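You operate a simulated robot arm through the tools that you are given. There is no shell and no other tool. Be economical: measure what you need, move in short steps, check, and stop when the job is done.

Carry out the task below with a simulated two-armed robot. There is one attempt and no reset: what you move stays moved.

Task
Take the lid off the box that says "caps" on the top of the teal table and lay it down there. Take the blue brush and put it on top of the brown slim carton on the top of the steel table. Put two of the bare bearings from the top of the tiled table on the top of the teal table. Put the yellow roll on the top of the tiled table away on the top of the white shelf. Stack the card sleeve that says "57" from the top of the tiled table on top of the card sleeve marked "27". Take the medium bearing from the top of the brown table and leave it on the top of the grey table. Fetch the clear bag labelled "65" from the top of the orange table and set it on the top of the cream table. Take the small yellow tray on the top of the black table and put it away on the top of the teal table. Put the blue packet that says "59" from the top of the black table on the top of the teal table and the blue packet marked "95" in the inside of the send tray. Shut the blue flap. Do these in any order.

Only the result counts: the job must be done as asked and must still hold three seconds after the hand-in. Knocking over, shifting, dropping, spilling or breaking anything else fails it. Lids that push on must go on centred and level and be pressed home; caps that screw on are set level and turned clockwise until they are tight.

Robot
Two 7-joint arms with two-finger grippers on one trunk, on a base that drives. Base frame: it is fixed to the floor where the robot stands at the start and does not move with it; the origin is under the middle of the robot, x ahead of it, y to its left, z up; the surface under the hand at the start is at about z = 900. Lengths are in mm, angles in rad, forces in N, time in s.
The left shoulder is at the start at [78, 151, 988], the right one opposite. With the tool pointing down near the work surface each hand reaches from about 100 to 780 mm from the robot's upright axis, wherever it stands, measured 20 degrees to its own side. Places, roughly: bare bearing [2500, -4000, 750]; blue box, small grey box [500, -250, 1000]; blue brush (6x3x4 cm) [500, 1400, 900]; blue flap [800, -600, 1000]; blue packet [-1250, 750, 1000]; card sleeve [2750, -3500, 750]; clear bag [-1000, -1000, 1000]; inside of the send tray (25x20 cm) [-3100, 1000, 880]; medium bearing (6x6x2 cm) [-3500, -2900, 800]; slim carton [500, 1000, 1000]; small yellow tray (6x10x3 cm) [-1500, 700, 900]; top of the cream table [-3300, 300, 900]; top of the grey table [-1300, -3700, 900]; top of the teal table [700, -300, 900]; top of the white shelf (156x20 cm) [-1080, -6200, 960]; yellow roll (4x4x3 cm) [2500, -4300, 800]. Payload 2.54 kg a hand.
The tool frame of a hand sits at the grasp point between the pads (the TCP): z along the fingers, y along the line on which they close. The tips reach 30 mm beyond it. The gripper opens to 116 mm. The gripper's body begins 95 mm behind the TCP.
Orientation is told as [roll, pitch, yaw] about the base's x, y, z axes, in that order, counted from this pose: with the fingers straight down and closing along the base's y, the tool's x points along the base's -x, its y along +y and its z along -z.

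Tools
- The arms move only by the tool jog_arm. It takes "left_steps", "right_steps" or both (then of equal length, played together; a hand with none holds still); each is a list of rows, each a list of 3 entries, a list of its own where there are three numbers: the turn, a rotation vector about the tool's x, y, z in rad, then the shift along the tool's x, y, z in m, then the opening in per cent of the stroke, from 0 (shut) to 100 (fully open). In form: [[[wx, wy, wz], [tx, ty, tz], claw], ...]. A call has 1 to 20 rows; each row is the pose to reach, as a shift and turn from the pose commanded when the call began, along the tool's axes at that moment. Each row takes 0.2 s and may step no farther than 50 mm and 0.15 rad from the row before; otherwise, or with a gripper value out of range, the whole call is refused. Where a pose cannot be reached the arm comes as near as it can. A force on the tool above 40 N (or 10 N above the force at the start of the call, whichever is more), or a blocked arm, ends the call early, and 0.2 s more pass. The fingers move at their own pace (about 72 mm/s each) and stop on an object; they squeeze with about 41 N. The grip force told is the motor's: it shows also when the fingers shut on nothing. Time passes only in rows, and 0.2 s behind the last, so rows that repeat a pose let the fingers close. It gives the time, the measured TCP pose, the force on the tool (base axes), the opening and the grip force at its end, in the units of the frame above (readings bear some noise), with the torque about the TCP (base axes, N m) and any sound that the robot's microphone picked up, and new pictures: "pictures" is both (left out), scene, wrist or none (wrist: the cameras of the hands that moved).
- Cameras (640 x 400 px; columns grow to the right, rows downward): "scene" is now at [155.3, -11.2, 1172.8]; the picture's right is [-0.12, -0.99, 0.00], its down [0.09, -0.01, -1.00] and it looks along [0.99, -0.12, 0.09] (base axes); focal length 214 px, centre (320, 200). "left" rides on the left gripper at [69, 15, -122] in its tool frame; the picture's right is [-0.21, 0.98, 0.00], its down [-0.83, -0.18, -0.53] and it looks along [-0.52, -0.11, 0.85] (tool axes); focal length 251 px, centre (320, 200). "right" rides on the right gripper at [69, -15, -122] in its tool frame; the picture's right is [0.21, 0.98, 0.00], its down [-0.83, 0.18, -0.53] and it looks along [-0.52, 0.11, 0.85] (tool axes); focal length 251 px, centre (320, 200). There is no depth. A picture from a camera that has moved, and an enlarged one, comes with that camera's place and axes in the base frame and with its lens.
- lift_body(by): slides the trunk up (or, below 0, down) by that many mm; the arms and the scene camera ride with it, the base frame stays. It gives what a move gives, with no picture.
- steer(legs): drives the robot by 1 to 6 legs, each [ahead, left, turn to the left] in mm, mm and rad, along the robot's own axes; the way and the turn of a leg run together, so that a leg with both is an arc; at most 1500 mm and 3.142 rad a leg. The arms and the cameras ride along, it lands a little off, and it stops where it bumps. It gives what a move gives, and a new picture of the scene camera.
- head_to(pan, tilt): turns the head with the scene camera to pan (to the left, within 1.396 rad either way) and tilt (down, from -0.506 to 1.204), counted from straight ahead of the robot. It gives what a move gives, and a new picture of the scene camera.
- enlarge(camera, box): a new picture of the part [left, top, right, bottom] of that camera's present view, enlarged. The clock stands still meanwhile.
- finish_job(): hands the job in; it is judged then, once.

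Go step by step. Nothing tells you exact positions but the pictures and the camera data: compare them with the known pose of the tool, close in by small moves and look again before you grip or let go. The budget is 546 turns and 360 pictures, counting those below and the enlarged ones. Unless the task says otherwise, let go and move clear before handing in.

The tools are called after "Emit:" as name(argument=value, ...) on one line, values as JSON. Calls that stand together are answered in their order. jog_arm: Moves the arms, as the interface text tells. Its arguments: {"type":"object","properties":{"left_steps":{"type":"array","items":{"type":"array"}},"right_steps":{"type":"array","items":{"type":"array"}},"pictures":{"type":"string","enum":["both","scene","wrist","none"]}},"required":[]} The other tools are called the same way: lift_body (by) slides the trunk up or down; steer (legs) drives the base; head_to (pan, tilt) turns the head that bears the scene camera; enlarge (camera, box) takes an enlarged picture of a part of a camera's view; finish_job () hands the job in.

At the start:

```text
time: 0.0
left_ee_pos: [330.2, -51.1, 1221.2]
left_tool_rot: [-0.002, -0.001, 0.001]
left_contact_force: [0.4, -0.4, 1.1]
left_wrist_torque: [-0.01, 0.02, 0.0]
left_width: 116.1
left_gripper_force: 0.0
right_ee_pos: [391.4, -399.9, 1163.9]
right_tool_rot: [0.0, -0.001, 0.002]
right_contact_force: [-1.1, 0.3, 0.4]
right_wrist_torque: [0.01, 0.03, 0.01]
right_width: 116.3
right_gripper_force: 0.1
trunk travel left (down, up): [-225.0, 64.0]
robot x, y, heading: [2.9, 1.6, -0.002]
head pan, tilt: [-0.119, -0.093]
```

scene: 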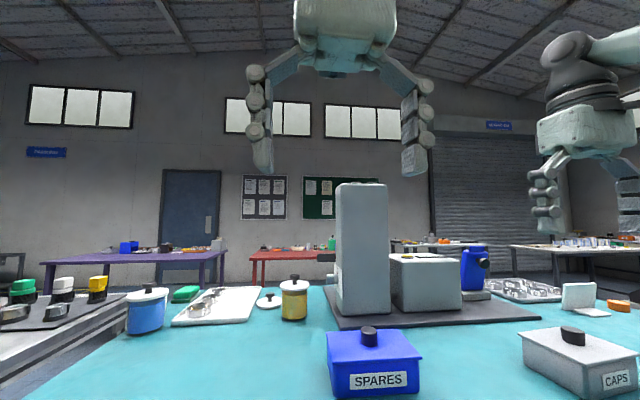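
right: 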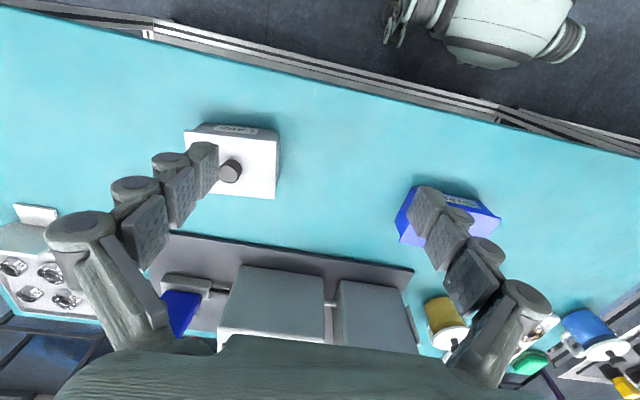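
left: 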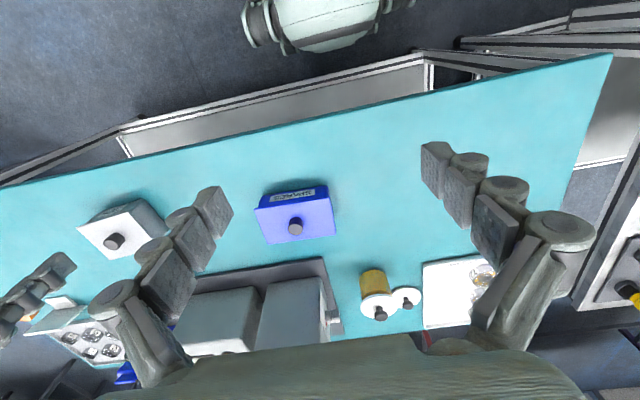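

I see the caps box front right with a dark knob near [490,-498,972]. I'll move the right hand above it and look.

Emit:
jog_arm(right_steps=[[[0, 0, 0], [-0.03, -0.03, 0.02], 100], [[0, 0, 0], [-0.06, -0.06, 0.04], 100], [[0, 0, 0], [-0.085, -0.085, 0.06], 100], [[0, 0, 0], [-0.1, -0.098, 0.07], 100]], pictures="wrist")

Emit:
head_to(pan=-0.6, tilt=0.5)

```text
time: 1.0
left_ee_pos: [329.0, -49.9, 1220.3]
left_tool_rot: [0.001, 0.0, 0.001]
left_contact_force: [0.2, -0.1, 0.3]
left_wrist_torque: [0.0, -0.01, 0.02]
left_width: 115.9
left_gripper_force: 0.0
right_ee_pos: [490.6, -498.7, 1093.2]
right_tool_rot: [0.0, -0.001, 0.001]
right_contact_force: [0.1, 0.1, -0.5]
right_wrist_torque: [-0.05, -0.01, 0.06]
right_width: 116.0
right_gripper_force: 0.1
trunk travel left (down, up): [-225.0, 64.0]
robot x, y, heading: [-0.1, -2.4, 0.003]
head pan, tilt: [-0.119, -0.093]
camera right: at [421.7, -514.4, 1215.2], right [-0.21, 0.98, 0.0], down [0.83, 0.18, 0.53], along [0.52, 0.11, -0.85], focal length 251 px, centre (320, 200)
```

right: 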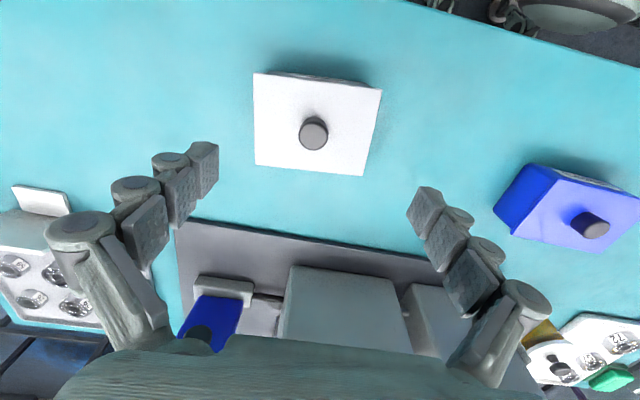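

```text
time: 2.0
left_ee_pos: [327.8, -49.8, 1221.9]
left_tool_rot: [-0.001, -0.001, 0.001]
left_contact_force: [0.0, 0.2, 0.0]
left_wrist_torque: [0.02, -0.01, 0.0]
left_width: 116.0
left_gripper_force: 0.2
right_ee_pos: [490.4, -498.7, 1093.9]
right_tool_rot: [0.0, -0.001, 0.001]
right_contact_force: [0.1, 1.1, -0.4]
right_wrist_torque: [0.02, 0.0, 0.02]
right_width: 116.0
right_gripper_force: 0.1
trunk travel left (down, up): [-225.0, 64.0]
robot x, y, heading: [-0.8, 1.7, 0.0]
head pan, tilt: [-0.6, 0.499]
camera scene: at [143.7, -52.2, 1118.5], right [-0.56, -0.83, 0.0], down [-0.39, 0.27, -0.88], along [0.73, -0.5, -0.48], focal length 214 px, centre (320, 200)
```

scene: 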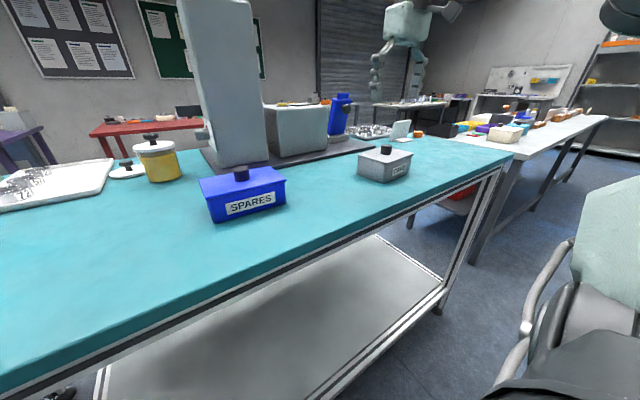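

The knob appears at about [498,-506,967]. I centre over it and descend partway, then look.

Emit:
jog_arm(right_steps=[[[0, 0, 0], [-0.008, -0.007, 0.03], 100], [[0, 0, 0], [-0.008, -0.007, 0.06], 60], [[0, 0, 0], [-0.008, -0.007, 0.085], 60]], pictures="both")

Emit:
enlarge(camera="scene", box=[320, 80, 480, 180])

```text
time: 2.8
left_ee_pos: [328.7, -50.9, 1221.6]
left_tool_rot: [0.0, -0.001, 0.0]
left_contact_force: [0.2, 0.1, -0.1]
left_wrist_torque: [0.02, -0.01, -0.03]
left_width: 116.0
left_gripper_force: 0.1
right_ee_pos: [500.4, -504.3, 1010.3]
right_tool_rot: [0.0, 0.0, 0.0]
right_contact_force: [-0.2, -0.4, -0.9]
right_wrist_torque: [0.01, -0.01, 0.01]
right_width: 69.8
right_gripper_force: 0.0
trunk travel left (down, up): [-225.0, 64.0]
robot x, y, heading: [-2.7, 0.0, -0.002]
head pan, tilt: [-0.6, 0.499]
camera scene: at [143.8, -52.5, 1118.4], right [-0.56, -0.83, 0.0], down [-0.4, 0.27, -0.88], along [0.72, -0.5, -0.48], focal length 214 px, centre (320, 200)
camera right: at [430.2, -520.5, 1131.7], right [-0.21, 0.98, 0.0], down [0.83, 0.18, 0.53], along [0.52, 0.12, -0.85], focal length 251 px, centre (320, 200)
```

scene: 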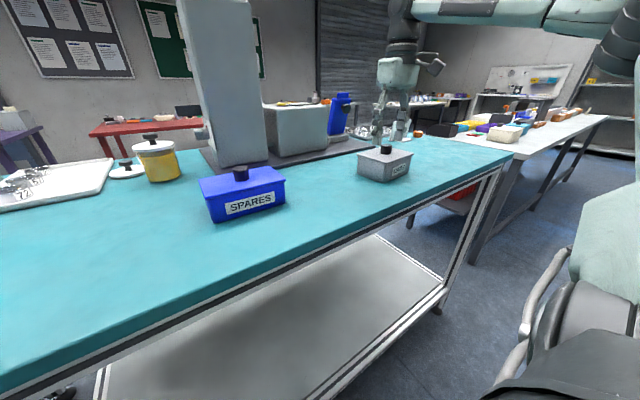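
right: 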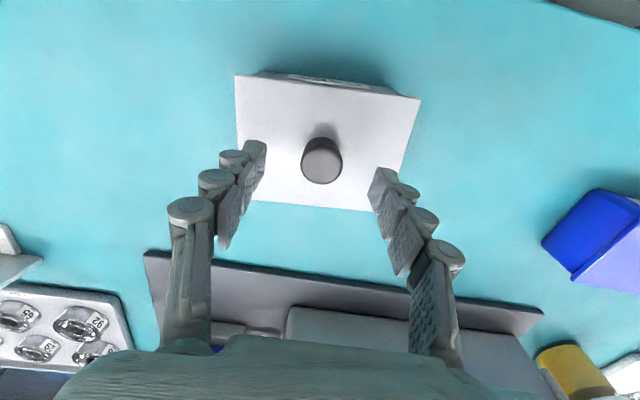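

```text
4.00 times, centred on (400, 130) of scene
camera zoom: at [143.8, -52.5, 1118.4], right [-0.56, -0.83, 0.0], down [-0.4, 0.27, -0.88], along [0.72, -0.5, -0.48], focal length 858 px, centre (0, 480)
```

zoom: 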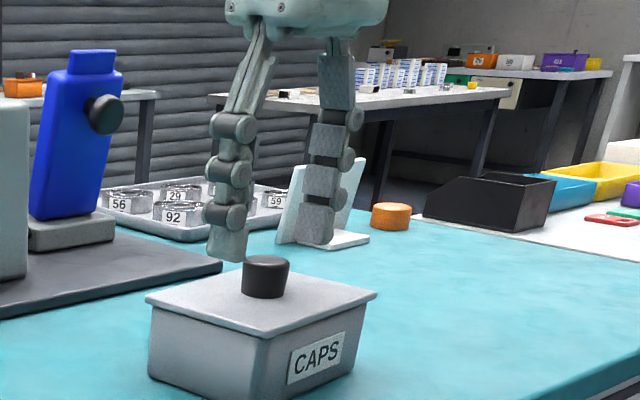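

The fingers straddle the knob; I'll descend 27 mm, close and lift gently.

Emit:
jog_arm(right_steps=[[[0, 0, 0], [0.001, 0, 0.014], 60], [[0, 0, 0], [0.002, 0, 0.027], 60], [[0, 0, 0], [0.002, 0, 0.027], 10], [[0, 0, 0], [0.002, 0, 0.027], 0], [[0, 0, 0], [0.002, 0, 0.027], 0], [[0, 0, 0], [0.002, 0, 0.027], 0], [[0, 0, 0], [0.002, 0, 0.027], 0]], pictures="wrist")

```text
time: 4.4
left_ee_pos: [327.3, -48.9, 1221.1]
left_tool_rot: [-0.003, -0.003, -0.001]
left_contact_force: [-0.5, 0.2, 1.3]
left_wrist_torque: [0.03, -0.02, -0.04]
left_width: 116.3
left_gripper_force: 0.1
right_ee_pos: [497.9, -503.1, 985.9]
right_tool_rot: [-0.004, -0.008, 0.0]
right_contact_force: [7.1, -8.5, 27.9]
right_wrist_torque: [-0.07, -0.21, -0.11]
right_width: 26.7
right_gripper_force: 40.9
trunk travel left (down, up): [-225.0, 64.0]
robot x, y, heading: [4.8, -3.1, 0.006]
head pan, tilt: [-0.6, 0.499]
camera right: at [427.3, -518.6, 1107.1], right [-0.21, 0.98, 0.0], down [0.82, 0.18, 0.54], along [0.53, 0.11, -0.84], focal length 251 px, centre (320, 200)
```

right: 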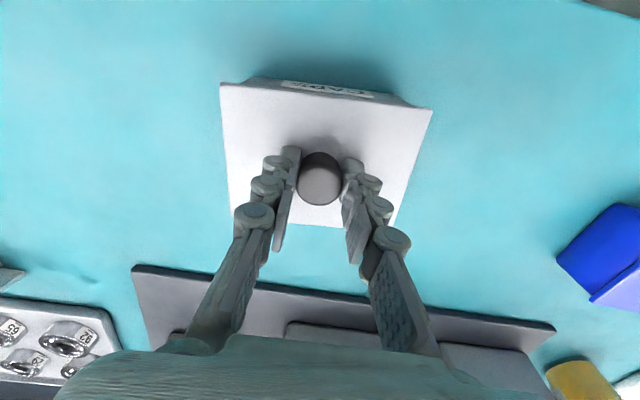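

Gripped (width 26.7). Lifting straight up slowly.

Emit:
jog_arm(right_steps=[[[0, 0, 0], [0, 0, -0.005], 0], [[0, 0, 0], [0, 0, -0.012], 0], [[0, 0, 0], [0, 0, -0.03], 0], [[0, 0, 0], [0, 0, -0.05], 0], [[0, 0, 0], [0, 0, -0.08], 0]], pictures="both")

```text
time: 5.6
left_ee_pos: [330.4, -49.7, 1221.2]
left_tool_rot: [-0.001, 0.0, 0.0]
left_contact_force: [0.1, -0.2, 0.5]
left_wrist_torque: [0.0, 0.01, -0.01]
left_width: 115.8
left_gripper_force: 0.0
right_ee_pos: [498.4, -502.9, 1061.3]
right_tool_rot: [0.0, 0.0, 0.002]
right_contact_force: [-0.1, 0.1, -0.6]
right_wrist_torque: [0.03, -0.01, 0.01]
right_width: 26.4
right_gripper_force: 41.3
trunk travel left (down, up): [-225.0, 64.0]
robot x, y, heading: [-2.1, 0.5, -0.001]
head pan, tilt: [-0.6, 0.499]
heard: snap
camera scene: at [143.6, -52.0, 1118.5], right [-0.56, -0.83, 0.0], down [-0.39, 0.27, -0.88], along [0.72, -0.5, -0.48], focal length 214 px, centre (320, 200)
camera right: at [428.8, -518.2, 1182.2], right [-0.22, 0.98, 0.0], down [0.83, 0.18, 0.53], along [0.52, 0.11, -0.85], focal length 251 px, centre (320, 200)
```

scene: 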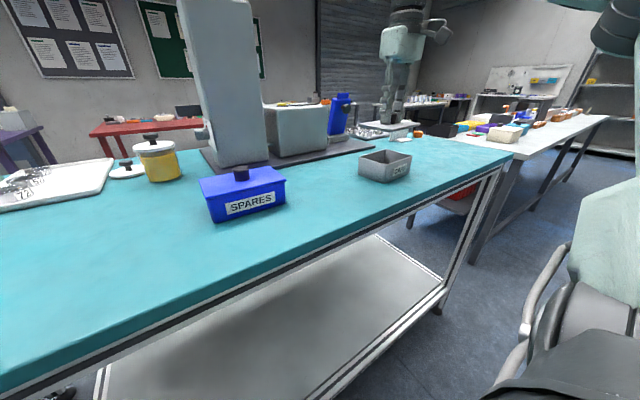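
right: 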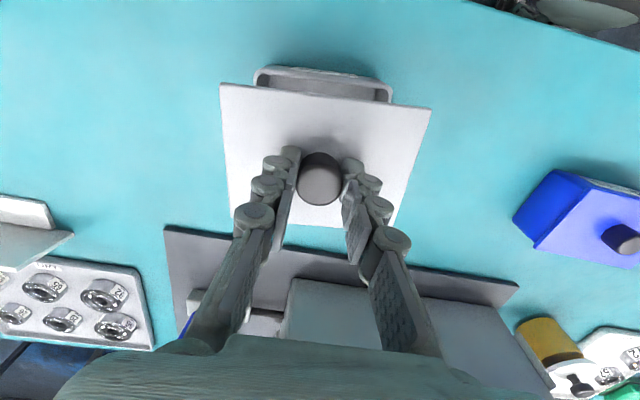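

The lid came free. I'll carry it to the free area near [450,-335] and lower it.

Emit:
jog_arm(right_steps=[[[0, 0, 0], [0.015, 0.045, 0], 0], [[0, 0, 0], [0.03, 0.09, 0], 0], [[0, 0, 0], [0.04, 0.13, 0], 0], [[0, 0, 0], [0.048, 0.168, 0.02], 0], [[0, 0, 0], [0.048, 0.168, 0.06], 0], [[0, 0, 0], [0.048, 0.168, 0.09], 0]], pictures="both")

Emit:
enlarge(camera="scene", box=[240, 100, 480, 250])

```text
time: 7.0
left_ee_pos: [330.3, -51.0, 1221.2]
left_tool_rot: [-0.001, 0.0, 0.0]
left_contact_force: [-0.4, 0.8, 0.5]
left_wrist_torque: [-0.01, 0.0, -0.03]
left_width: 115.9
left_gripper_force: 0.1
right_ee_pos: [449.5, -334.3, 971.3]
right_tool_rot: [0.001, 0.001, -0.002]
right_contact_force: [0.7, 0.5, -0.4]
right_wrist_torque: [0.03, 0.01, -0.01]
right_width: 26.5
right_gripper_force: 40.9
trunk travel left (down, up): [-225.0, 64.0]
robot x, y, heading: [-1.7, -0.4, -0.001]
head pan, tilt: [-0.6, 0.499]
camera scene: at [143.8, -52.4, 1118.5], right [-0.56, -0.83, 0.0], down [-0.4, 0.27, -0.88], along [0.72, -0.5, -0.48], focal length 214 px, centre (320, 200)
camera right: at [380.4, -349.3, 1092.9], right [-0.21, 0.98, 0.0], down [0.83, 0.18, 0.53], along [0.52, 0.11, -0.85], focal length 251 px, centre (320, 200)
```

scene: 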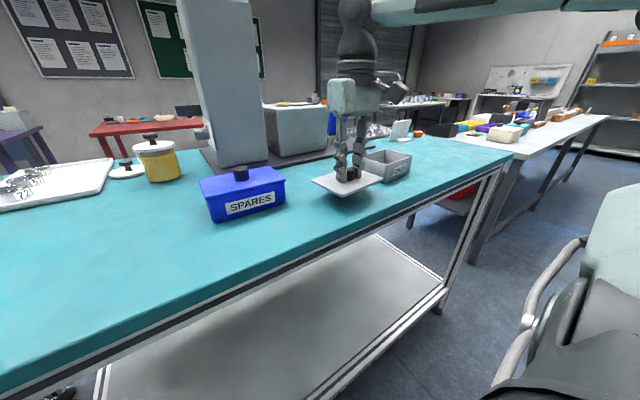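
right: 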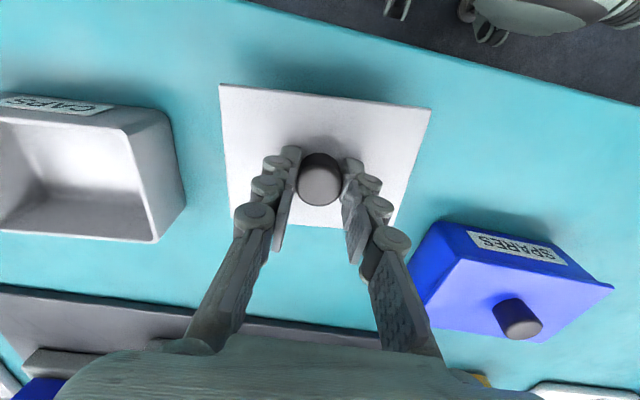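

```text
2.67 times, centred on (360, 175) of scene
camera zoom: at [143.8, -52.4, 1118.5], right [-0.56, -0.83, 0.0], down [-0.4, 0.27, -0.88], along [0.72, -0.5, -0.48], focal length 572 px, centre (213, 267)
```

zoom: 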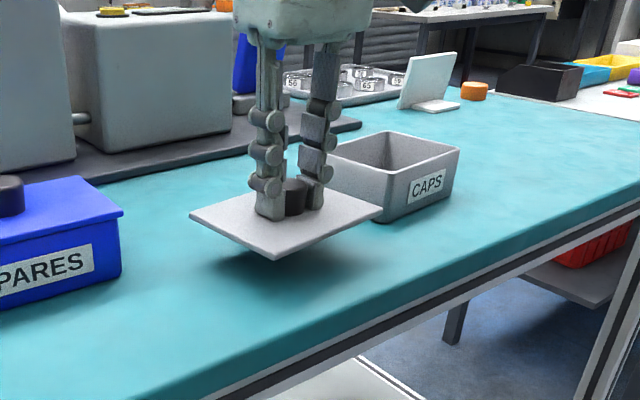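

The lid hovers clear of both boxes. Lowering it slowly to contact.

Emit:
jog_arm(right_steps=[[[0, 0, 0], [0, 0, 0.012], 0], [[0, 0, 0], [0, 0, 0.02], 0], [[0, 0, 0], [0, 0, 0.024], 0], [[0, 0, 0], [0, 0, 0.027], 0], [[0, 0, 0], [0, 0, 0.03], 0]], pictures="none")

Emit:
enlarge(camera="scene", box=[240, 100, 480, 250])

```text
time: 8.2
left_ee_pos: [329.2, -49.6, 1220.9]
left_tool_rot: [-0.002, -0.001, 0.0]
left_contact_force: [-0.4, 0.0, 0.3]
left_wrist_torque: [-0.02, -0.02, -0.01]
left_width: 116.0
left_gripper_force: 0.1
right_ee_pos: [451.1, -334.5, 942.6]
right_tool_rot: [0.001, 0.0, 0.0]
right_contact_force: [0.7, -0.6, 0.1]
right_wrist_torque: [0.02, -0.03, -0.03]
right_width: 26.7
right_gripper_force: 40.7
trunk travel left (down, up): [-225.0, 64.0]
robot x, y, heading: [-0.7, 0.3, 0.003]
head pan, tilt: [-0.6, 0.499]
```

```text
2.67 times, centred on (360, 175) of scene
camera zoom: at [143.7, -52.3, 1118.5], right [-0.56, -0.83, 0.0], down [-0.4, 0.27, -0.88], along [0.72, -0.5, -0.48], focal length 572 px, centre (213, 267)
```

zoom: 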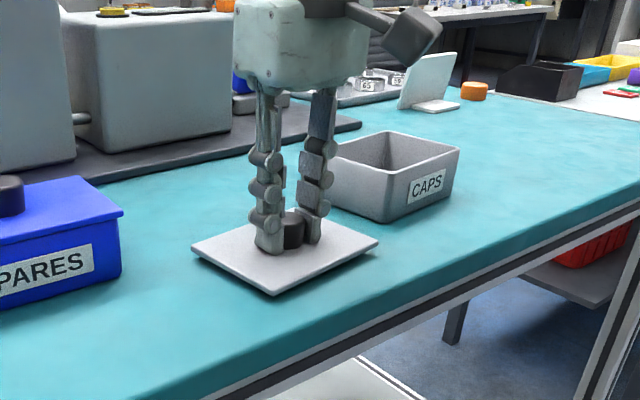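

Nearly down. A few more millimetres, then release.

Emit:
jog_arm(right_steps=[[[0, 0, 0], [0, 0, 0.003], 0], [[0, 0, 0], [0, 0, 0.005], 0], [[0, 0, 0], [0, 0, 0.007], 0], [[0, 0, 0], [0, 0, 0.009], 0]], pictures="none")

```text
time: 9.2
left_ee_pos: [328.7, -49.4, 1222.1]
left_tool_rot: [0.0, -0.002, 0.002]
left_contact_force: [-0.1, -0.7, -0.1]
left_wrist_torque: [0.0, 0.04, -0.02]
left_width: 115.9
left_gripper_force: 0.0
right_ee_pos: [449.8, -334.5, 935.1]
right_tool_rot: [-0.001, -0.006, 0.001]
right_contact_force: [1.3, -2.7, 20.2]
right_wrist_torque: [0.1, 0.92, 0.07]
right_width: 26.8
right_gripper_force: 40.8
trunk travel left (down, up): [-225.0, 64.0]
robot x, y, heading: [1.2, -2.9, -0.001]
head pan, tilt: [-0.6, 0.499]
```

Emit:
jog_arm(right_steps=[[[0, 0, 0], [0, 0, -0.002], 20], [[0, 0, 0], [0, 0, -0.002], 45], [[0, 0, 0], [0, 0, -0.002], 60], [[0, 0, 0], [0, 0, -0.04], 60], [[0, 0, 0], [0, 0, -0.09], 60], [[0, 0, 0], [0, 0, -0.14], 60]], pictures="wrist")

Emit:
enlarge(camera="scene", box=[240, 60, 480, 210])

```text
time: 10.6
left_ee_pos: [328.6, -50.1, 1221.8]
left_tool_rot: [0.0, -0.001, 0.001]
left_contact_force: [1.1, 0.2, -0.7]
left_wrist_torque: [0.01, -0.01, -0.01]
left_width: 115.7
left_gripper_force: 0.1
right_ee_pos: [451.2, -334.1, 1077.2]
right_tool_rot: [0.0, 0.0, -0.001]
right_contact_force: [-0.3, 0.4, -0.6]
right_wrist_torque: [-0.03, 0.0, 0.01]
right_width: 69.3
right_gripper_force: 0.0
trunk travel left (down, up): [-225.0, 64.0]
robot x, y, heading: [-1.2, -3.0, -0.002]
head pan, tilt: [-0.6, 0.499]
camera right: at [380.9, -350.3, 1197.1], right [-0.21, 0.98, 0.0], down [0.83, 0.18, 0.53], along [0.52, 0.11, -0.85], focal length 251 px, centre (320, 200)
```

right: 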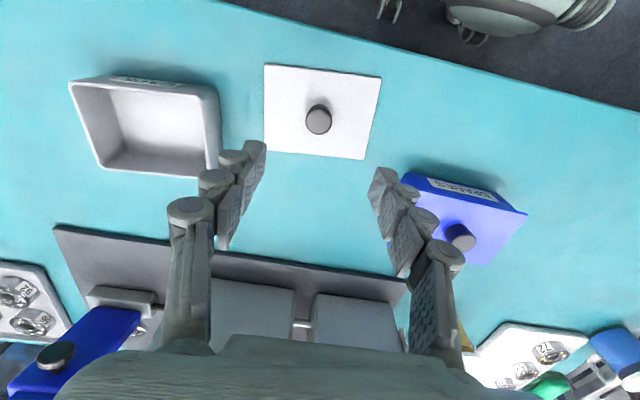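

```text
2.67 times, centred on (360, 135) of scene
camera zoom: at [143.4, -51.9, 1118.5], right [-0.56, -0.83, 0.0], down [-0.39, 0.27, -0.88], along [0.72, -0.5, -0.48], focal length 572 px, centre (213, 373)
```

zoom: 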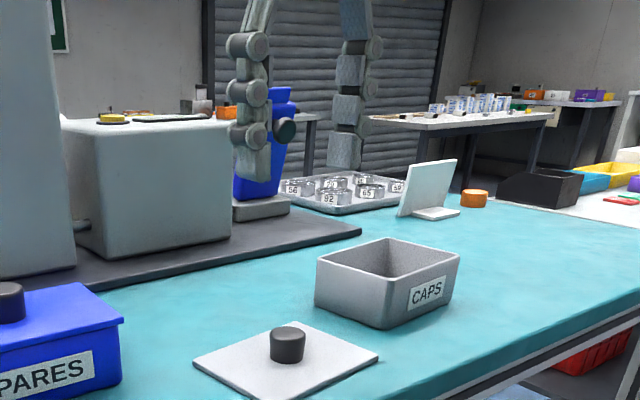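

The lid is laid down safely. Now I look at the blue flap in detail.

Emit:
enlarge(camera="scene", box=[310, 80, 400, 150])

Emit:
jog_arm(right_steps=[[[0, 0, 0], [-0.03, -0.04, -0.01], 60], [[0, 0, 0], [-0.06, -0.08, -0.02], 60], [[0, 0, 0], [-0.08, -0.12, -0.05], 60], [[0, 0, 0], [-0.08, -0.16, -0.08], 60], [[0, 0, 0], [-0.08, -0.2, -0.1], 60]], pictures="wrist")

```text
5.71 times, centred on (355, 115) of scene
camera zoom: at [143.4, -51.9, 1118.5], right [-0.56, -0.83, 0.0], down [-0.39, 0.27, -0.88], along [0.72, -0.5, -0.48], focal length 1226 px, centre (120, 686)
```

zoom: 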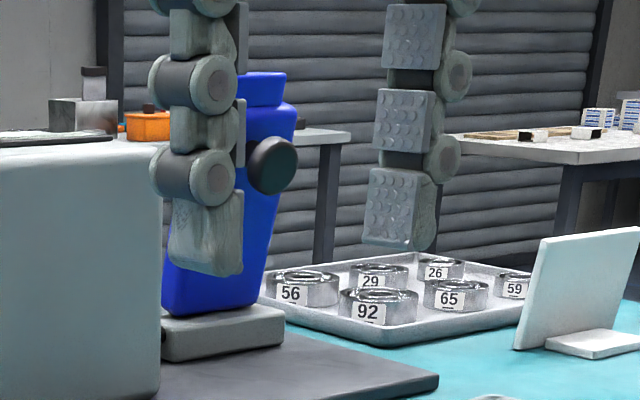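

```text
refused: row 1 steps farther than a row can; nothing moved
```

Emit:
jog_arm(right_steps=[[[0, 0, 0], [-0.02, -0.035, -0.02], 60], [[0, 0, 0], [-0.04, -0.07, -0.04], 60], [[0, 0, 0], [-0.05, -0.11, -0.06], 60], [[0, 0, 0], [-0.05, -0.15, -0.08], 60], [[0, 0, 0], [-0.05, -0.19, -0.1], 60], [[0, 0, 0], [-0.05, -0.23, -0.1], 60]], pictures="wrist")

Emit:
enlarge(camera="scene", box=[250, 60, 400, 160])

```text
time: 12.0
left_ee_pos: [329.5, -51.5, 1221.0]
left_tool_rot: [0.002, 0.001, 0.001]
left_contact_force: [-0.2, -0.2, 0.3]
left_wrist_torque: [0.0, -0.03, -0.03]
left_width: 116.0
left_gripper_force: 0.0
right_ee_pos: [494.1, -561.6, 1160.7]
right_tool_rot: [-0.002, -0.003, -0.002]
right_contact_force: [-0.9, 0.1, 0.0]
right_wrist_torque: [0.0, -0.04, -0.02]
right_width: 69.8
right_gripper_force: 0.0
right hand out of reach, approached as far as the arm can: row 5, 6
trunk travel left (down, up): [-225.0, 64.0]
robot x, y, heading: [0.5, 2.8, -0.001]
head pan, tilt: [-0.6, 0.499]
camera right: at [424.7, -578.4, 1282.3], right [-0.22, 0.98, 0.0], down [0.82, 0.18, 0.54], along [0.52, 0.11, -0.84], focal length 251 px, centre (320, 200)
```

right: 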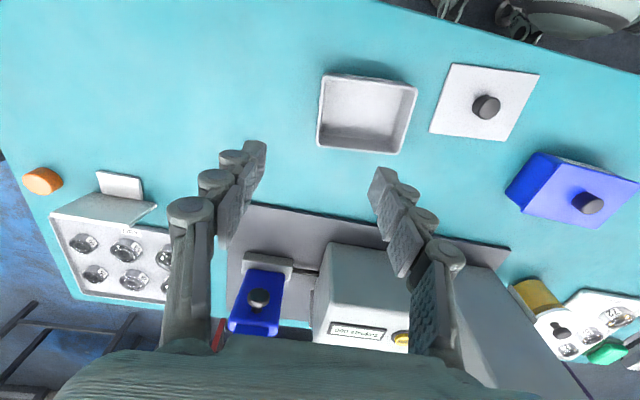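

```text
4.00 times, centred on (325, 110) of scene
camera zoom: at [143.8, -53.0, 1118.4], right [-0.57, -0.82, 0.0], down [-0.4, 0.27, -0.88], along [0.72, -0.5, -0.48], focal length 858 px, centre (300, 560)
```

zoom: 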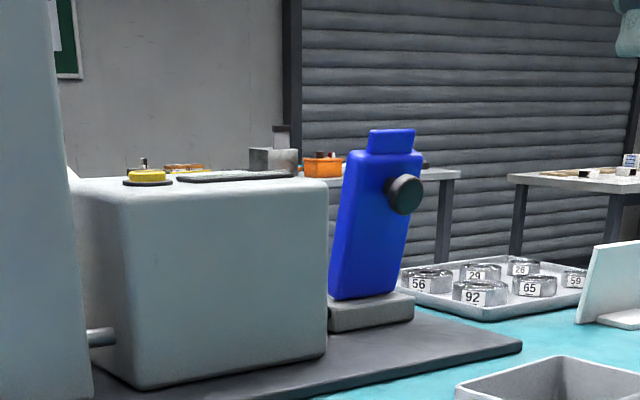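

The flap leans back from a hinge block; I need a closer look. I'll slide right 350 mm along the table (hands are high) and look.

Emit:
steer(legs=[[0, -350, 0]])

Emit:
head_to(pan=-0.25, tilt=0.4)

```text
time: 15.9
left_ee_pos: [329.3, -393.8, 1221.0]
left_tool_rot: [0.001, 0.001, 0.004]
left_contact_force: [0.1, -0.4, -0.3]
left_wrist_torque: [0.01, -0.03, 0.0]
left_width: 115.8
left_gripper_force: 0.1
right_ee_pos: [497.6, -902.9, 1161.4]
right_tool_rot: [0.0, -0.002, 0.006]
right_contact_force: [0.3, -0.9, 0.1]
right_wrist_torque: [0.03, -0.02, -0.02]
right_width: 69.6
right_gripper_force: 0.1
trunk travel left (down, up): [-225.0, 64.0]
robot x, y, heading: [1.5, -346.4, 0.004]
head pan, tilt: [-0.6, 0.499]
camera scene: at [144.8, -395.8, 1118.5], right [-0.56, -0.83, 0.0], down [-0.4, 0.27, -0.88], along [0.73, -0.49, -0.48], focal length 214 px, centre (320, 200)
```

scene: 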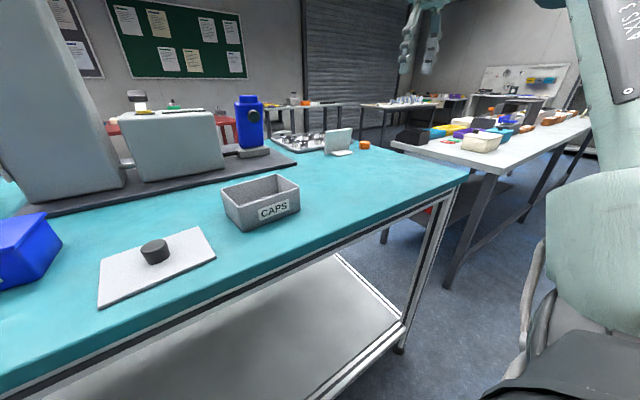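

```text
time: 16.7
left_ee_pos: [330.6, -392.0, 1220.9]
left_tool_rot: [0.001, 0.0, 0.004]
left_contact_force: [0.0, -0.4, 0.8]
left_wrist_torque: [0.03, 0.01, 0.0]
left_width: 115.8
left_gripper_force: 0.0
right_ee_pos: [498.3, -902.5, 1160.7]
right_tool_rot: [-0.001, -0.003, 0.006]
right_contact_force: [0.1, 0.5, -0.4]
right_wrist_torque: [-0.01, -0.02, -0.03]
right_width: 69.7
right_gripper_force: 0.1
trunk travel left (down, up): [-225.0, 64.0]
robot x, y, heading: [1.0, -343.9, 0.005]
head pan, tilt: [-0.25, 0.4]
camera scene: at [159.3, -367.1, 1127.6], right [-0.24, -0.97, 0.0], down [-0.38, 0.09, -0.92], along [0.89, -0.22, -0.39], focal length 214 px, centre (320, 200)
```

scene: 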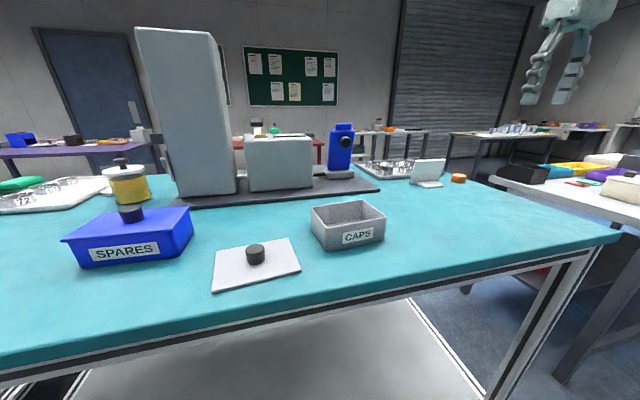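

Emit:
enlarge(camera="scene", box=[240, 110, 400, 210])

Emit:
jog_arm(right_steps=[[[0, 0, 0], [-0.01, 0.045, 0], 60], [[0, 0, 0], [-0.02, 0.09, 0], 60], [[0, 0, 0], [-0.04, 0.13, 0], 60], [[0, 0, 0], [-0.07, 0.17, 0], 60], [[0, 0, 0], [-0.1, 0.2, 0], 60], [[0, 0, 0], [-0.14, 0.22, 0], 60], [[0, 0, 0], [-0.17, 0.25, 0], 60]], pictures="wrist")

```text
4.00 times, centred on (320, 160) of scene
camera zoom: at [159.3, -367.1, 1127.6], right [-0.24, -0.97, 0.0], down [-0.38, 0.09, -0.92], along [0.89, -0.22, -0.39], focal length 858 px, centre (320, 360)
```

zoom: 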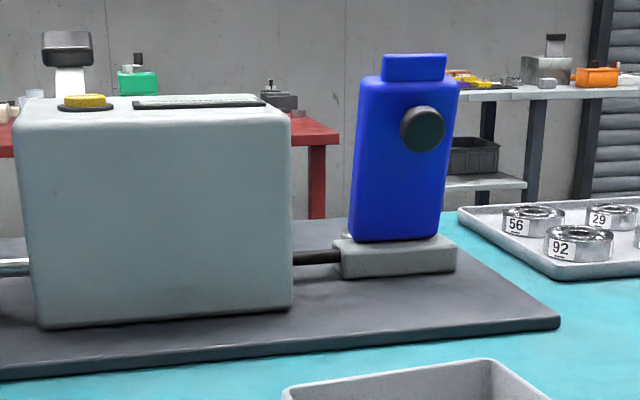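

```text
time: 18.3
left_ee_pos: [331.5, -391.8, 1221.5]
left_tool_rot: [0.001, -0.001, 0.004]
left_contact_force: [0.0, 0.4, 0.6]
left_wrist_torque: [-0.01, 0.02, -0.03]
left_width: 116.0
left_gripper_force: 0.1
right_ee_pos: [604.7, -669.9, 1109.5]
right_tool_rot: [-0.002, -0.008, 0.005]
right_contact_force: [0.4, 0.2, 0.9]
right_wrist_torque: [0.02, 0.0, -0.03]
right_width: 69.7
right_gripper_force: 0.1
right hand out of reach, approached as far as the arm can: row 4, 5, 6, 7
trunk travel left (down, up): [-225.0, 64.0]
robot x, y, heading: [-3.6, -343.7, 0.004]
head pan, tilt: [-0.25, 0.4]
camera right: at [535.0, -685.0, 1230.1], right [-0.22, 0.98, 0.0], down [0.82, 0.19, 0.54], along [0.53, 0.12, -0.84], focal length 251 px, centre (320, 200)
```

right: 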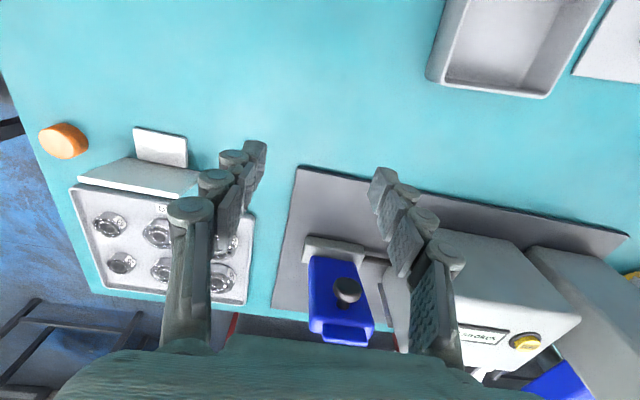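

The flap stands near x≈820, leaning slightly toward me with its knob on my side, so shutting should mean pushing it back. I check the gap between base and table before moving closer.

Emit:
head_to(pan=0, tilt=1.2)

```text
time: 19.4
left_ee_pos: [331.8, -392.8, 1220.6]
left_tool_rot: [0.0, 0.001, 0.007]
left_contact_force: [0.3, -1.0, -0.5]
left_wrist_torque: [0.01, -0.01, 0.04]
left_width: 115.9
left_gripper_force: 0.1
right_ee_pos: [605.3, -669.8, 1109.6]
right_tool_rot: [0.001, -0.007, 0.006]
right_contact_force: [0.2, 0.4, -0.5]
right_wrist_torque: [0.01, 0.02, -0.01]
right_width: 69.7
right_gripper_force: 0.0
trunk travel left (down, up): [-225.0, 64.0]
robot x, y, heading: [2.2, -344.5, 0.004]
head pan, tilt: [0.0, 1.201]
camera scene: at [125.4, -344.3, 1064.8], right [0.0, -1.0, 0.0], down [-0.93, 0.0, -0.36], along [0.36, 0.0, -0.93], focal length 214 px, centre (320, 200)
```

scene: 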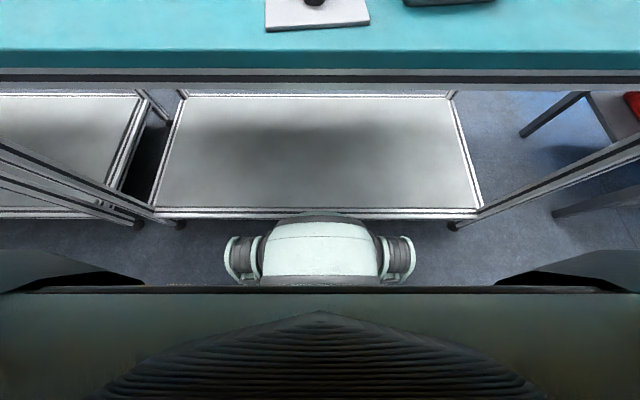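

The gap is small, so I stay put and instead tip the right hand to point forward for more reach.

Emit:
jog_arm(right_steps=[[[0, -0.13, 0], [0.02, 0, 0], 30], [[0, -0.26, 0], [0.04, 0, 0], 0], [[0, -0.39, 0], [0.06, 0, 0], 0], [[0, -0.52, 0], [0.08, 0, 0], 0], [[0, -0.65, 0], [0.1, 0, 0], 0], [[0, -0.78, 0], [0.1, 0, 0], 0], [[0, -0.91, 0], [0.1, 0, 0], 0], [[0, -1.04, 0], [0.1, 0, 0], 0], [[0, -1.17, 0], [0.1, 0, 0], 0], [[0, -1.3, 0], [0.1, 0, 0], 0]], pictures="none")

Emit:
head_to(pan=-0.3, tilt=0.2)

```text
time: 21.6
left_ee_pos: [329.2, -393.0, 1222.0]
left_tool_rot: [-0.001, -0.001, 0.003]
left_contact_force: [-0.5, -0.2, 0.5]
left_wrist_torque: [0.03, -0.01, -0.04]
left_width: 116.4
left_gripper_force: 0.1
right_ee_pos: [502.1, -666.9, 1108.4]
right_tool_rot: [-0.006, -1.304, 0.011]
right_contact_force: [-0.1, -0.4, 0.2]
right_wrist_torque: [-0.02, 0.01, 0.03]
right_width: 0.2
right_gripper_force: 28.4
trunk travel left (down, up): [-225.0, 64.0]
robot x, y, heading: [-2.2, -342.6, 0.009]
head pan, tilt: [0.0, 1.201]
```

```text
time: 22.9
left_ee_pos: [330.2, -393.0, 1221.0]
left_tool_rot: [0.0, 0.001, 0.005]
left_contact_force: [0.0, -0.7, -0.4]
left_wrist_torque: [-0.01, -0.01, -0.01]
left_width: 115.8
left_gripper_force: 0.1
right_ee_pos: [504.3, -665.8, 1109.1]
right_tool_rot: [-0.005, -1.303, 0.012]
right_contact_force: [0.0, -0.3, 0.2]
right_wrist_torque: [0.01, 0.02, 0.0]
right_width: 0.0
right_gripper_force: 28.4
trunk travel left (down, up): [-225.0, 64.0]
robot x, y, heading: [2.9, -344.9, 0.005]
head pan, tilt: [-0.3, 0.201]
camera scene: at [158.6, -371.7, 1146.1], right [-0.29, -0.96, 0.0], down [-0.19, 0.06, -0.98], along [0.94, -0.28, -0.2], focal length 214 px, centre (320, 200)
```

scene: 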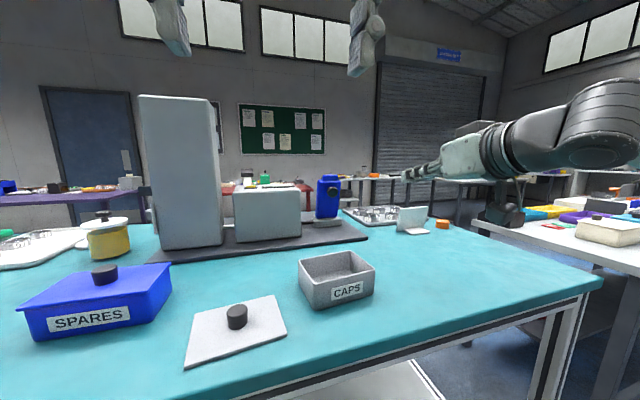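

Emit:
jog_arm(right_steps=[[[0, 0, 0], [-0.004, 0.012, 0.04], 0], [[0, 0, 0], [-0.008, 0.024, 0.08], 0], [[0, 0, 0], [-0.012, 0.036, 0.12], 0], [[0, 0, 0], [-0.017, 0.048, 0.16], 0], [[0, 0, 0], [-0.021, 0.06, 0.2], 0], [[0, 0, 0], [-0.025, 0.068, 0.225], 0]], pictures="wrist")

Emit:
enlarge(camera="scene", box=[220, 120, 420, 245])

```text
time: 24.3
left_ee_pos: [331.1, -393.3, 1220.8]
left_tool_rot: [-0.001, 0.0, 0.006]
left_contact_force: [0.5, 0.7, 0.1]
left_wrist_torque: [-0.01, 0.01, -0.01]
left_width: 115.9
left_gripper_force: 0.1
right_ee_pos: [727.1, -599.5, 1073.4]
right_tool_rot: [-0.004, -1.302, 0.009]
right_contact_force: [0.0, 0.1, 0.3]
right_wrist_torque: [-0.01, -0.02, 0.01]
right_width: 0.0
right_gripper_force: 28.5
trunk travel left (down, up): [-225.0, 64.0]
robot x, y, heading: [3.0, -343.6, 0.003]
head pan, tilt: [-0.3, 0.201]
camera right: at [591.2, -616.5, 1038.7], right [-0.06, 0.98, -0.21], down [-0.3, 0.18, 0.94], along [0.95, 0.12, 0.28], focal length 251 px, centre (320, 200)
```

right: 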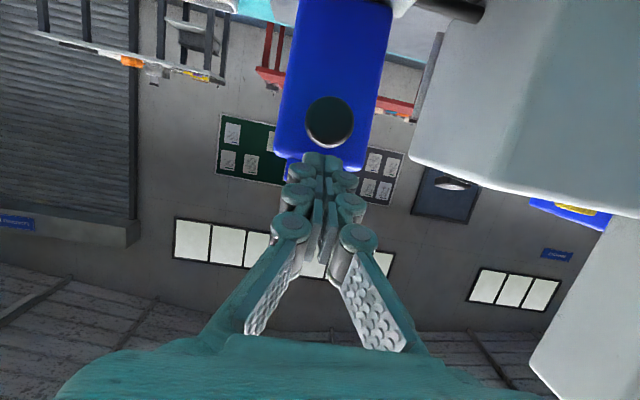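

```text
3.20 times, centred on (320, 182) of scene
camera zoom: at [158.9, -371.6, 1146.1], right [-0.29, -0.96, 0.0], down [-0.19, 0.06, -0.98], along [0.94, -0.29, -0.2], focal length 686 px, centre (320, 256)
```

zoom: 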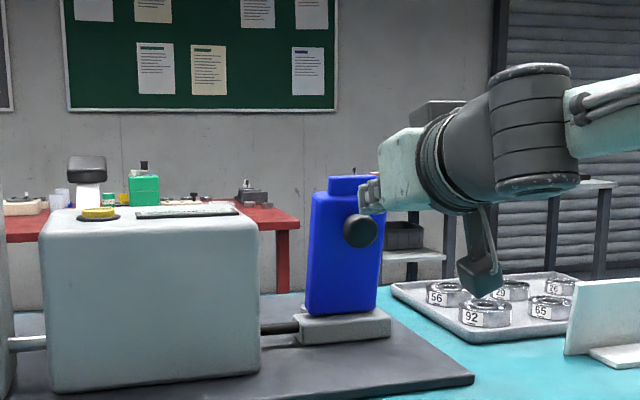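

Fingers point at the flap's top, above the knob. I push forward gently.

Emit:
jog_arm(right_steps=[[[0, 0, 0], [-0.0027, 0, 0.0096], 0], [[0, 0, 0], [-0.0053, 0, 0.0193], 0], [[0, 0, 0], [-0.008, 0, 0.029], 0], [[0, 0, 0], [-0.0106, 0, 0.0386], 0], [[0, 0, 0], [-0.0133, 0, 0.048], 0], [[0, 0, 0], [-0.016, 0, 0.058], 0]], pictures="none")

Emit:
enlarge(camera="scene", box=[220, 120, 420, 245])

```text
time: 25.7
left_ee_pos: [329.7, -392.1, 1221.7]
left_tool_rot: [-0.001, -0.001, 0.004]
left_contact_force: [-0.1, 0.5, -1.1]
left_wrist_torque: [-0.01, 0.01, -0.02]
left_width: 116.2
left_gripper_force: 0.0
right_ee_pos: [785.5, -597.5, 1077.1]
right_tool_rot: [-0.006, -1.308, 0.013]
right_contact_force: [-2.7, -1.8, 7.4]
right_wrist_torque: [-0.04, -0.08, -0.04]
right_width: 5.8
right_gripper_force: 28.6
trunk travel left (down, up): [-225.0, 64.0]
robot x, y, heading: [0.3, -348.1, 0.007]
head pan, tilt: [-0.3, 0.201]
```

```text
3.20 times, centred on (320, 182) of scene
camera zoom: at [157.4, -371.6, 1146.5], right [-0.29, -0.96, 0.0], down [-0.19, 0.06, -0.98], along [0.94, -0.29, -0.2], focal length 686 px, centre (320, 256)
```

zoom: 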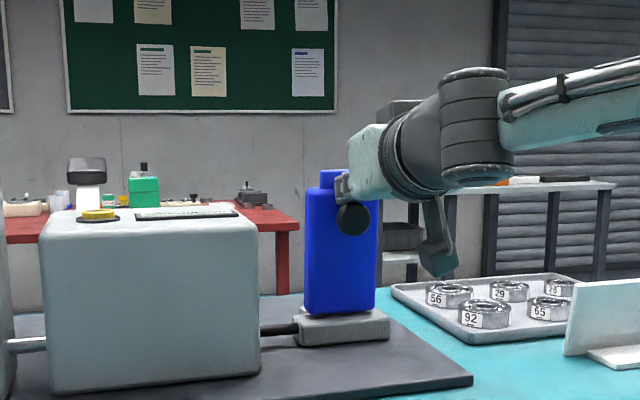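

The flap yields easily backward. Continue pushing, following its arc.

Emit:
jog_arm(right_steps=[[[0, 0, 0], [-0.005, 0, 0.009], 0], [[0, 0, 0], [-0.008, 0, 0.0193], 0], [[0, 0, 0], [-0.01, 0, 0.029], 0], [[0, 0, 0], [-0.0126, 0, 0.0386], 0], [[0, 0, 0], [-0.0133, 0, 0.048], 0], [[0, 0, 0], [-0.014, 0, 0.06], 0]], pictures="wrist")

Emit:
enlarge(camera="scene", box=[220, 120, 420, 245])

```text
time: 27.1
left_ee_pos: [327.1, -390.6, 1223.1]
left_tool_rot: [-0.002, -0.004, 0.007]
left_contact_force: [0.5, -0.3, 0.6]
left_wrist_torque: [0.0, 0.01, -0.02]
left_width: 116.0
left_gripper_force: 0.1
right_ee_pos: [845.3, -595.6, 1084.0]
right_tool_rot: [-0.006, -1.319, 0.009]
right_contact_force: [3.6, -3.6, 33.2]
right_wrist_torque: [-0.13, -0.2, -0.02]
right_width: 5.9
right_gripper_force: 29.0
trunk travel left (down, up): [-225.0, 64.0]
robot x, y, heading: [2.6, -343.9, 0.004]
head pan, tilt: [-0.3, 0.201]
camera right: at [709.1, -612.5, 1046.7], right [-0.06, 0.98, -0.21], down [-0.31, 0.18, 0.93], along [0.95, 0.12, 0.29], focal length 251 px, centre (320, 200)
```

right: 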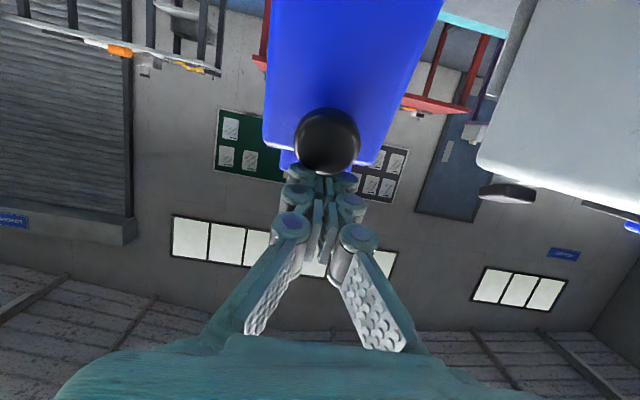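

```text
3.20 times, centred on (320, 182) of scene
camera zoom: at [155.1, -370.8, 1147.1], right [-0.29, -0.96, 0.0], down [-0.19, 0.06, -0.98], along [0.94, -0.29, -0.2], focal length 686 px, centre (320, 256)
```

zoom: 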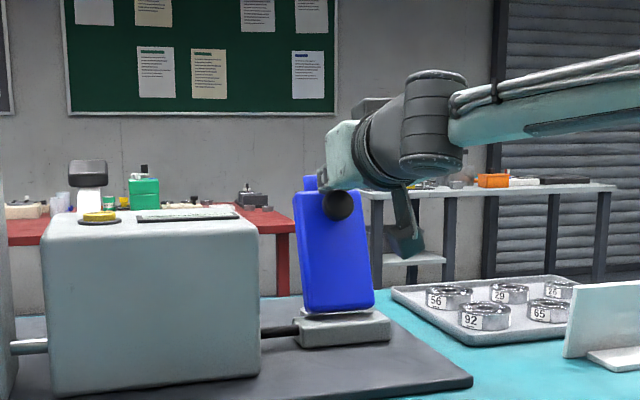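

The flap is past vertical, but its knob now presses up on the fingers. I lift and back off, then look.

Emit:
jog_arm(right_steps=[[[0, 0, 0], [-0.015, 0, -0.005], 0], [[0, 0, 0], [-0.035, 0, -0.02], 0], [[0, 0, 0], [-0.03, 0, -0.06], 0]], pictures="none")

Emit:
enlarge(camera="scene", box=[220, 120, 420, 245])

```text
time: 27.9
left_ee_pos: [329.8, -393.5, 1222.0]
left_tool_rot: [-0.001, 0.001, 0.005]
left_contact_force: [0.5, -0.4, 0.7]
left_wrist_torque: [0.0, -0.04, -0.01]
left_width: 115.9
left_gripper_force: 0.1
right_ee_pos: [796.6, -595.3, 1115.1]
right_tool_rot: [-0.004, -1.3, 0.008]
right_contact_force: [-0.2, -0.4, -0.1]
right_wrist_torque: [-0.02, 0.0, 0.02]
right_width: 0.2
right_gripper_force: 28.5
trunk travel left (down, up): [-225.0, 64.0]
robot x, y, heading: [0.1, -342.1, 0.006]
head pan, tilt: [-0.3, 0.201]
```

```text
3.20 times, centred on (320, 182) of scene
camera zoom: at [158.0, -372.0, 1146.1], right [-0.29, -0.96, 0.0], down [-0.19, 0.06, -0.98], along [0.94, -0.29, -0.2], focal length 686 px, centre (320, 256)
```

zoom: 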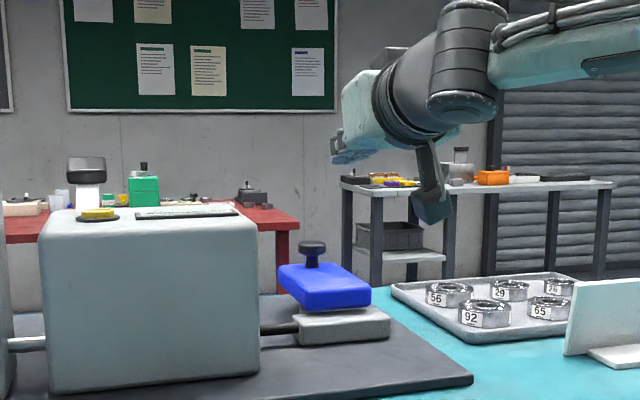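

Emit:
enlarge(camera="scene", box=[290, 185, 350, 235])

```text
8.00 times, centred on (320, 210) of scene
camera zoom: at [158.0, -372.0, 1146.1], right [-0.29, -0.96, 0.0], down [-0.19, 0.06, -0.98], along [0.94, -0.29, -0.2], focal length 1716 px, centre (320, 120)
```

zoom: 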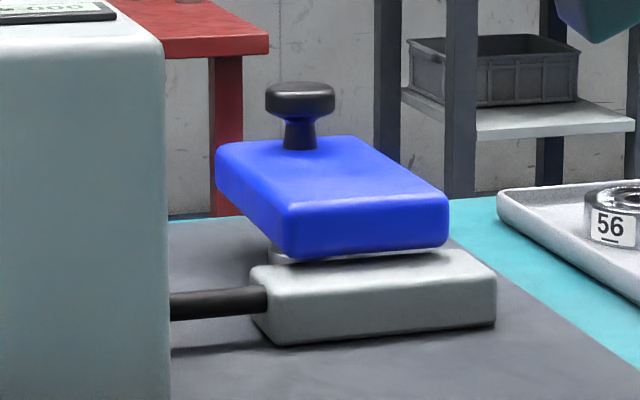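

The flap fell and looks flat. I'll confirm it is at its stop with a gentle press on its knob.

Emit:
jog_arm(right_steps=[[[0, 0, 0], [-0.012, 0, 0.043], 0], [[0, 0, 0], [-0.024, 0, 0.087], 0], [[0, 0, 0], [0.02, 0, 0.099], 0], [[0, 0, 0], [0.04, 0, 0.104], 0], [[0, 0, 0], [0.048, 0, 0.106], 0]], pictures="wrist")

Emit:
enlarge(camera="scene", box=[260, 150, 380, 225])

```text
time: 29.1
left_ee_pos: [330.7, -392.8, 1221.6]
left_tool_rot: [0.001, 0.001, 0.007]
left_contact_force: [-0.8, 1.3, 0.2]
left_wrist_torque: [0.0, 0.01, -0.02]
left_width: 116.1
left_gripper_force: 0.2
right_ee_pos: [887.6, -596.8, 1041.2]
right_tool_rot: [-0.006, -1.301, 0.009]
right_contact_force: [0.3, -0.1, -1.0]
right_wrist_torque: [-0.03, 0.02, 0.03]
right_width: 0.0
right_gripper_force: 28.9
trunk travel left (down, up): [-225.0, 64.0]
robot x, y, heading: [0.2, -342.2, 0.008]
head pan, tilt: [-0.3, 0.201]
camera right: at [751.0, -613.4, 1006.6], right [-0.06, 0.98, -0.21], down [-0.3, 0.18, 0.94], along [0.95, 0.12, 0.28], focal length 251 px, centre (320, 200)
```

right: 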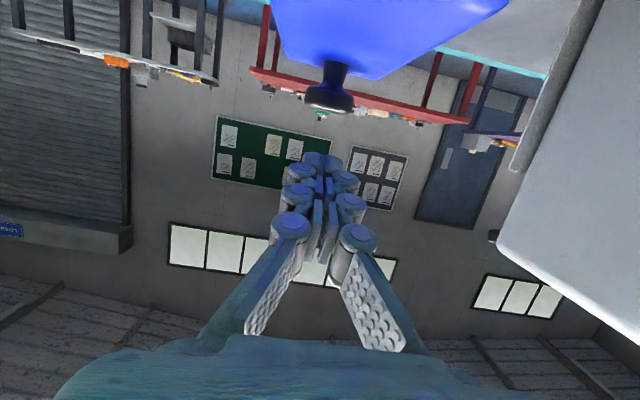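

```text
5.33 times, centred on (320, 188) of scene
camera zoom: at [158.5, -371.7, 1146.2], right [-0.29, -0.96, 0.0], down [-0.19, 0.06, -0.98], along [0.94, -0.29, -0.2], focal length 1144 px, centre (320, 267)
```

zoom: 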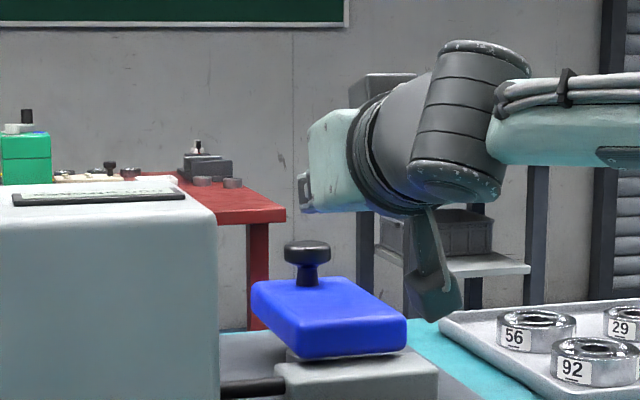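

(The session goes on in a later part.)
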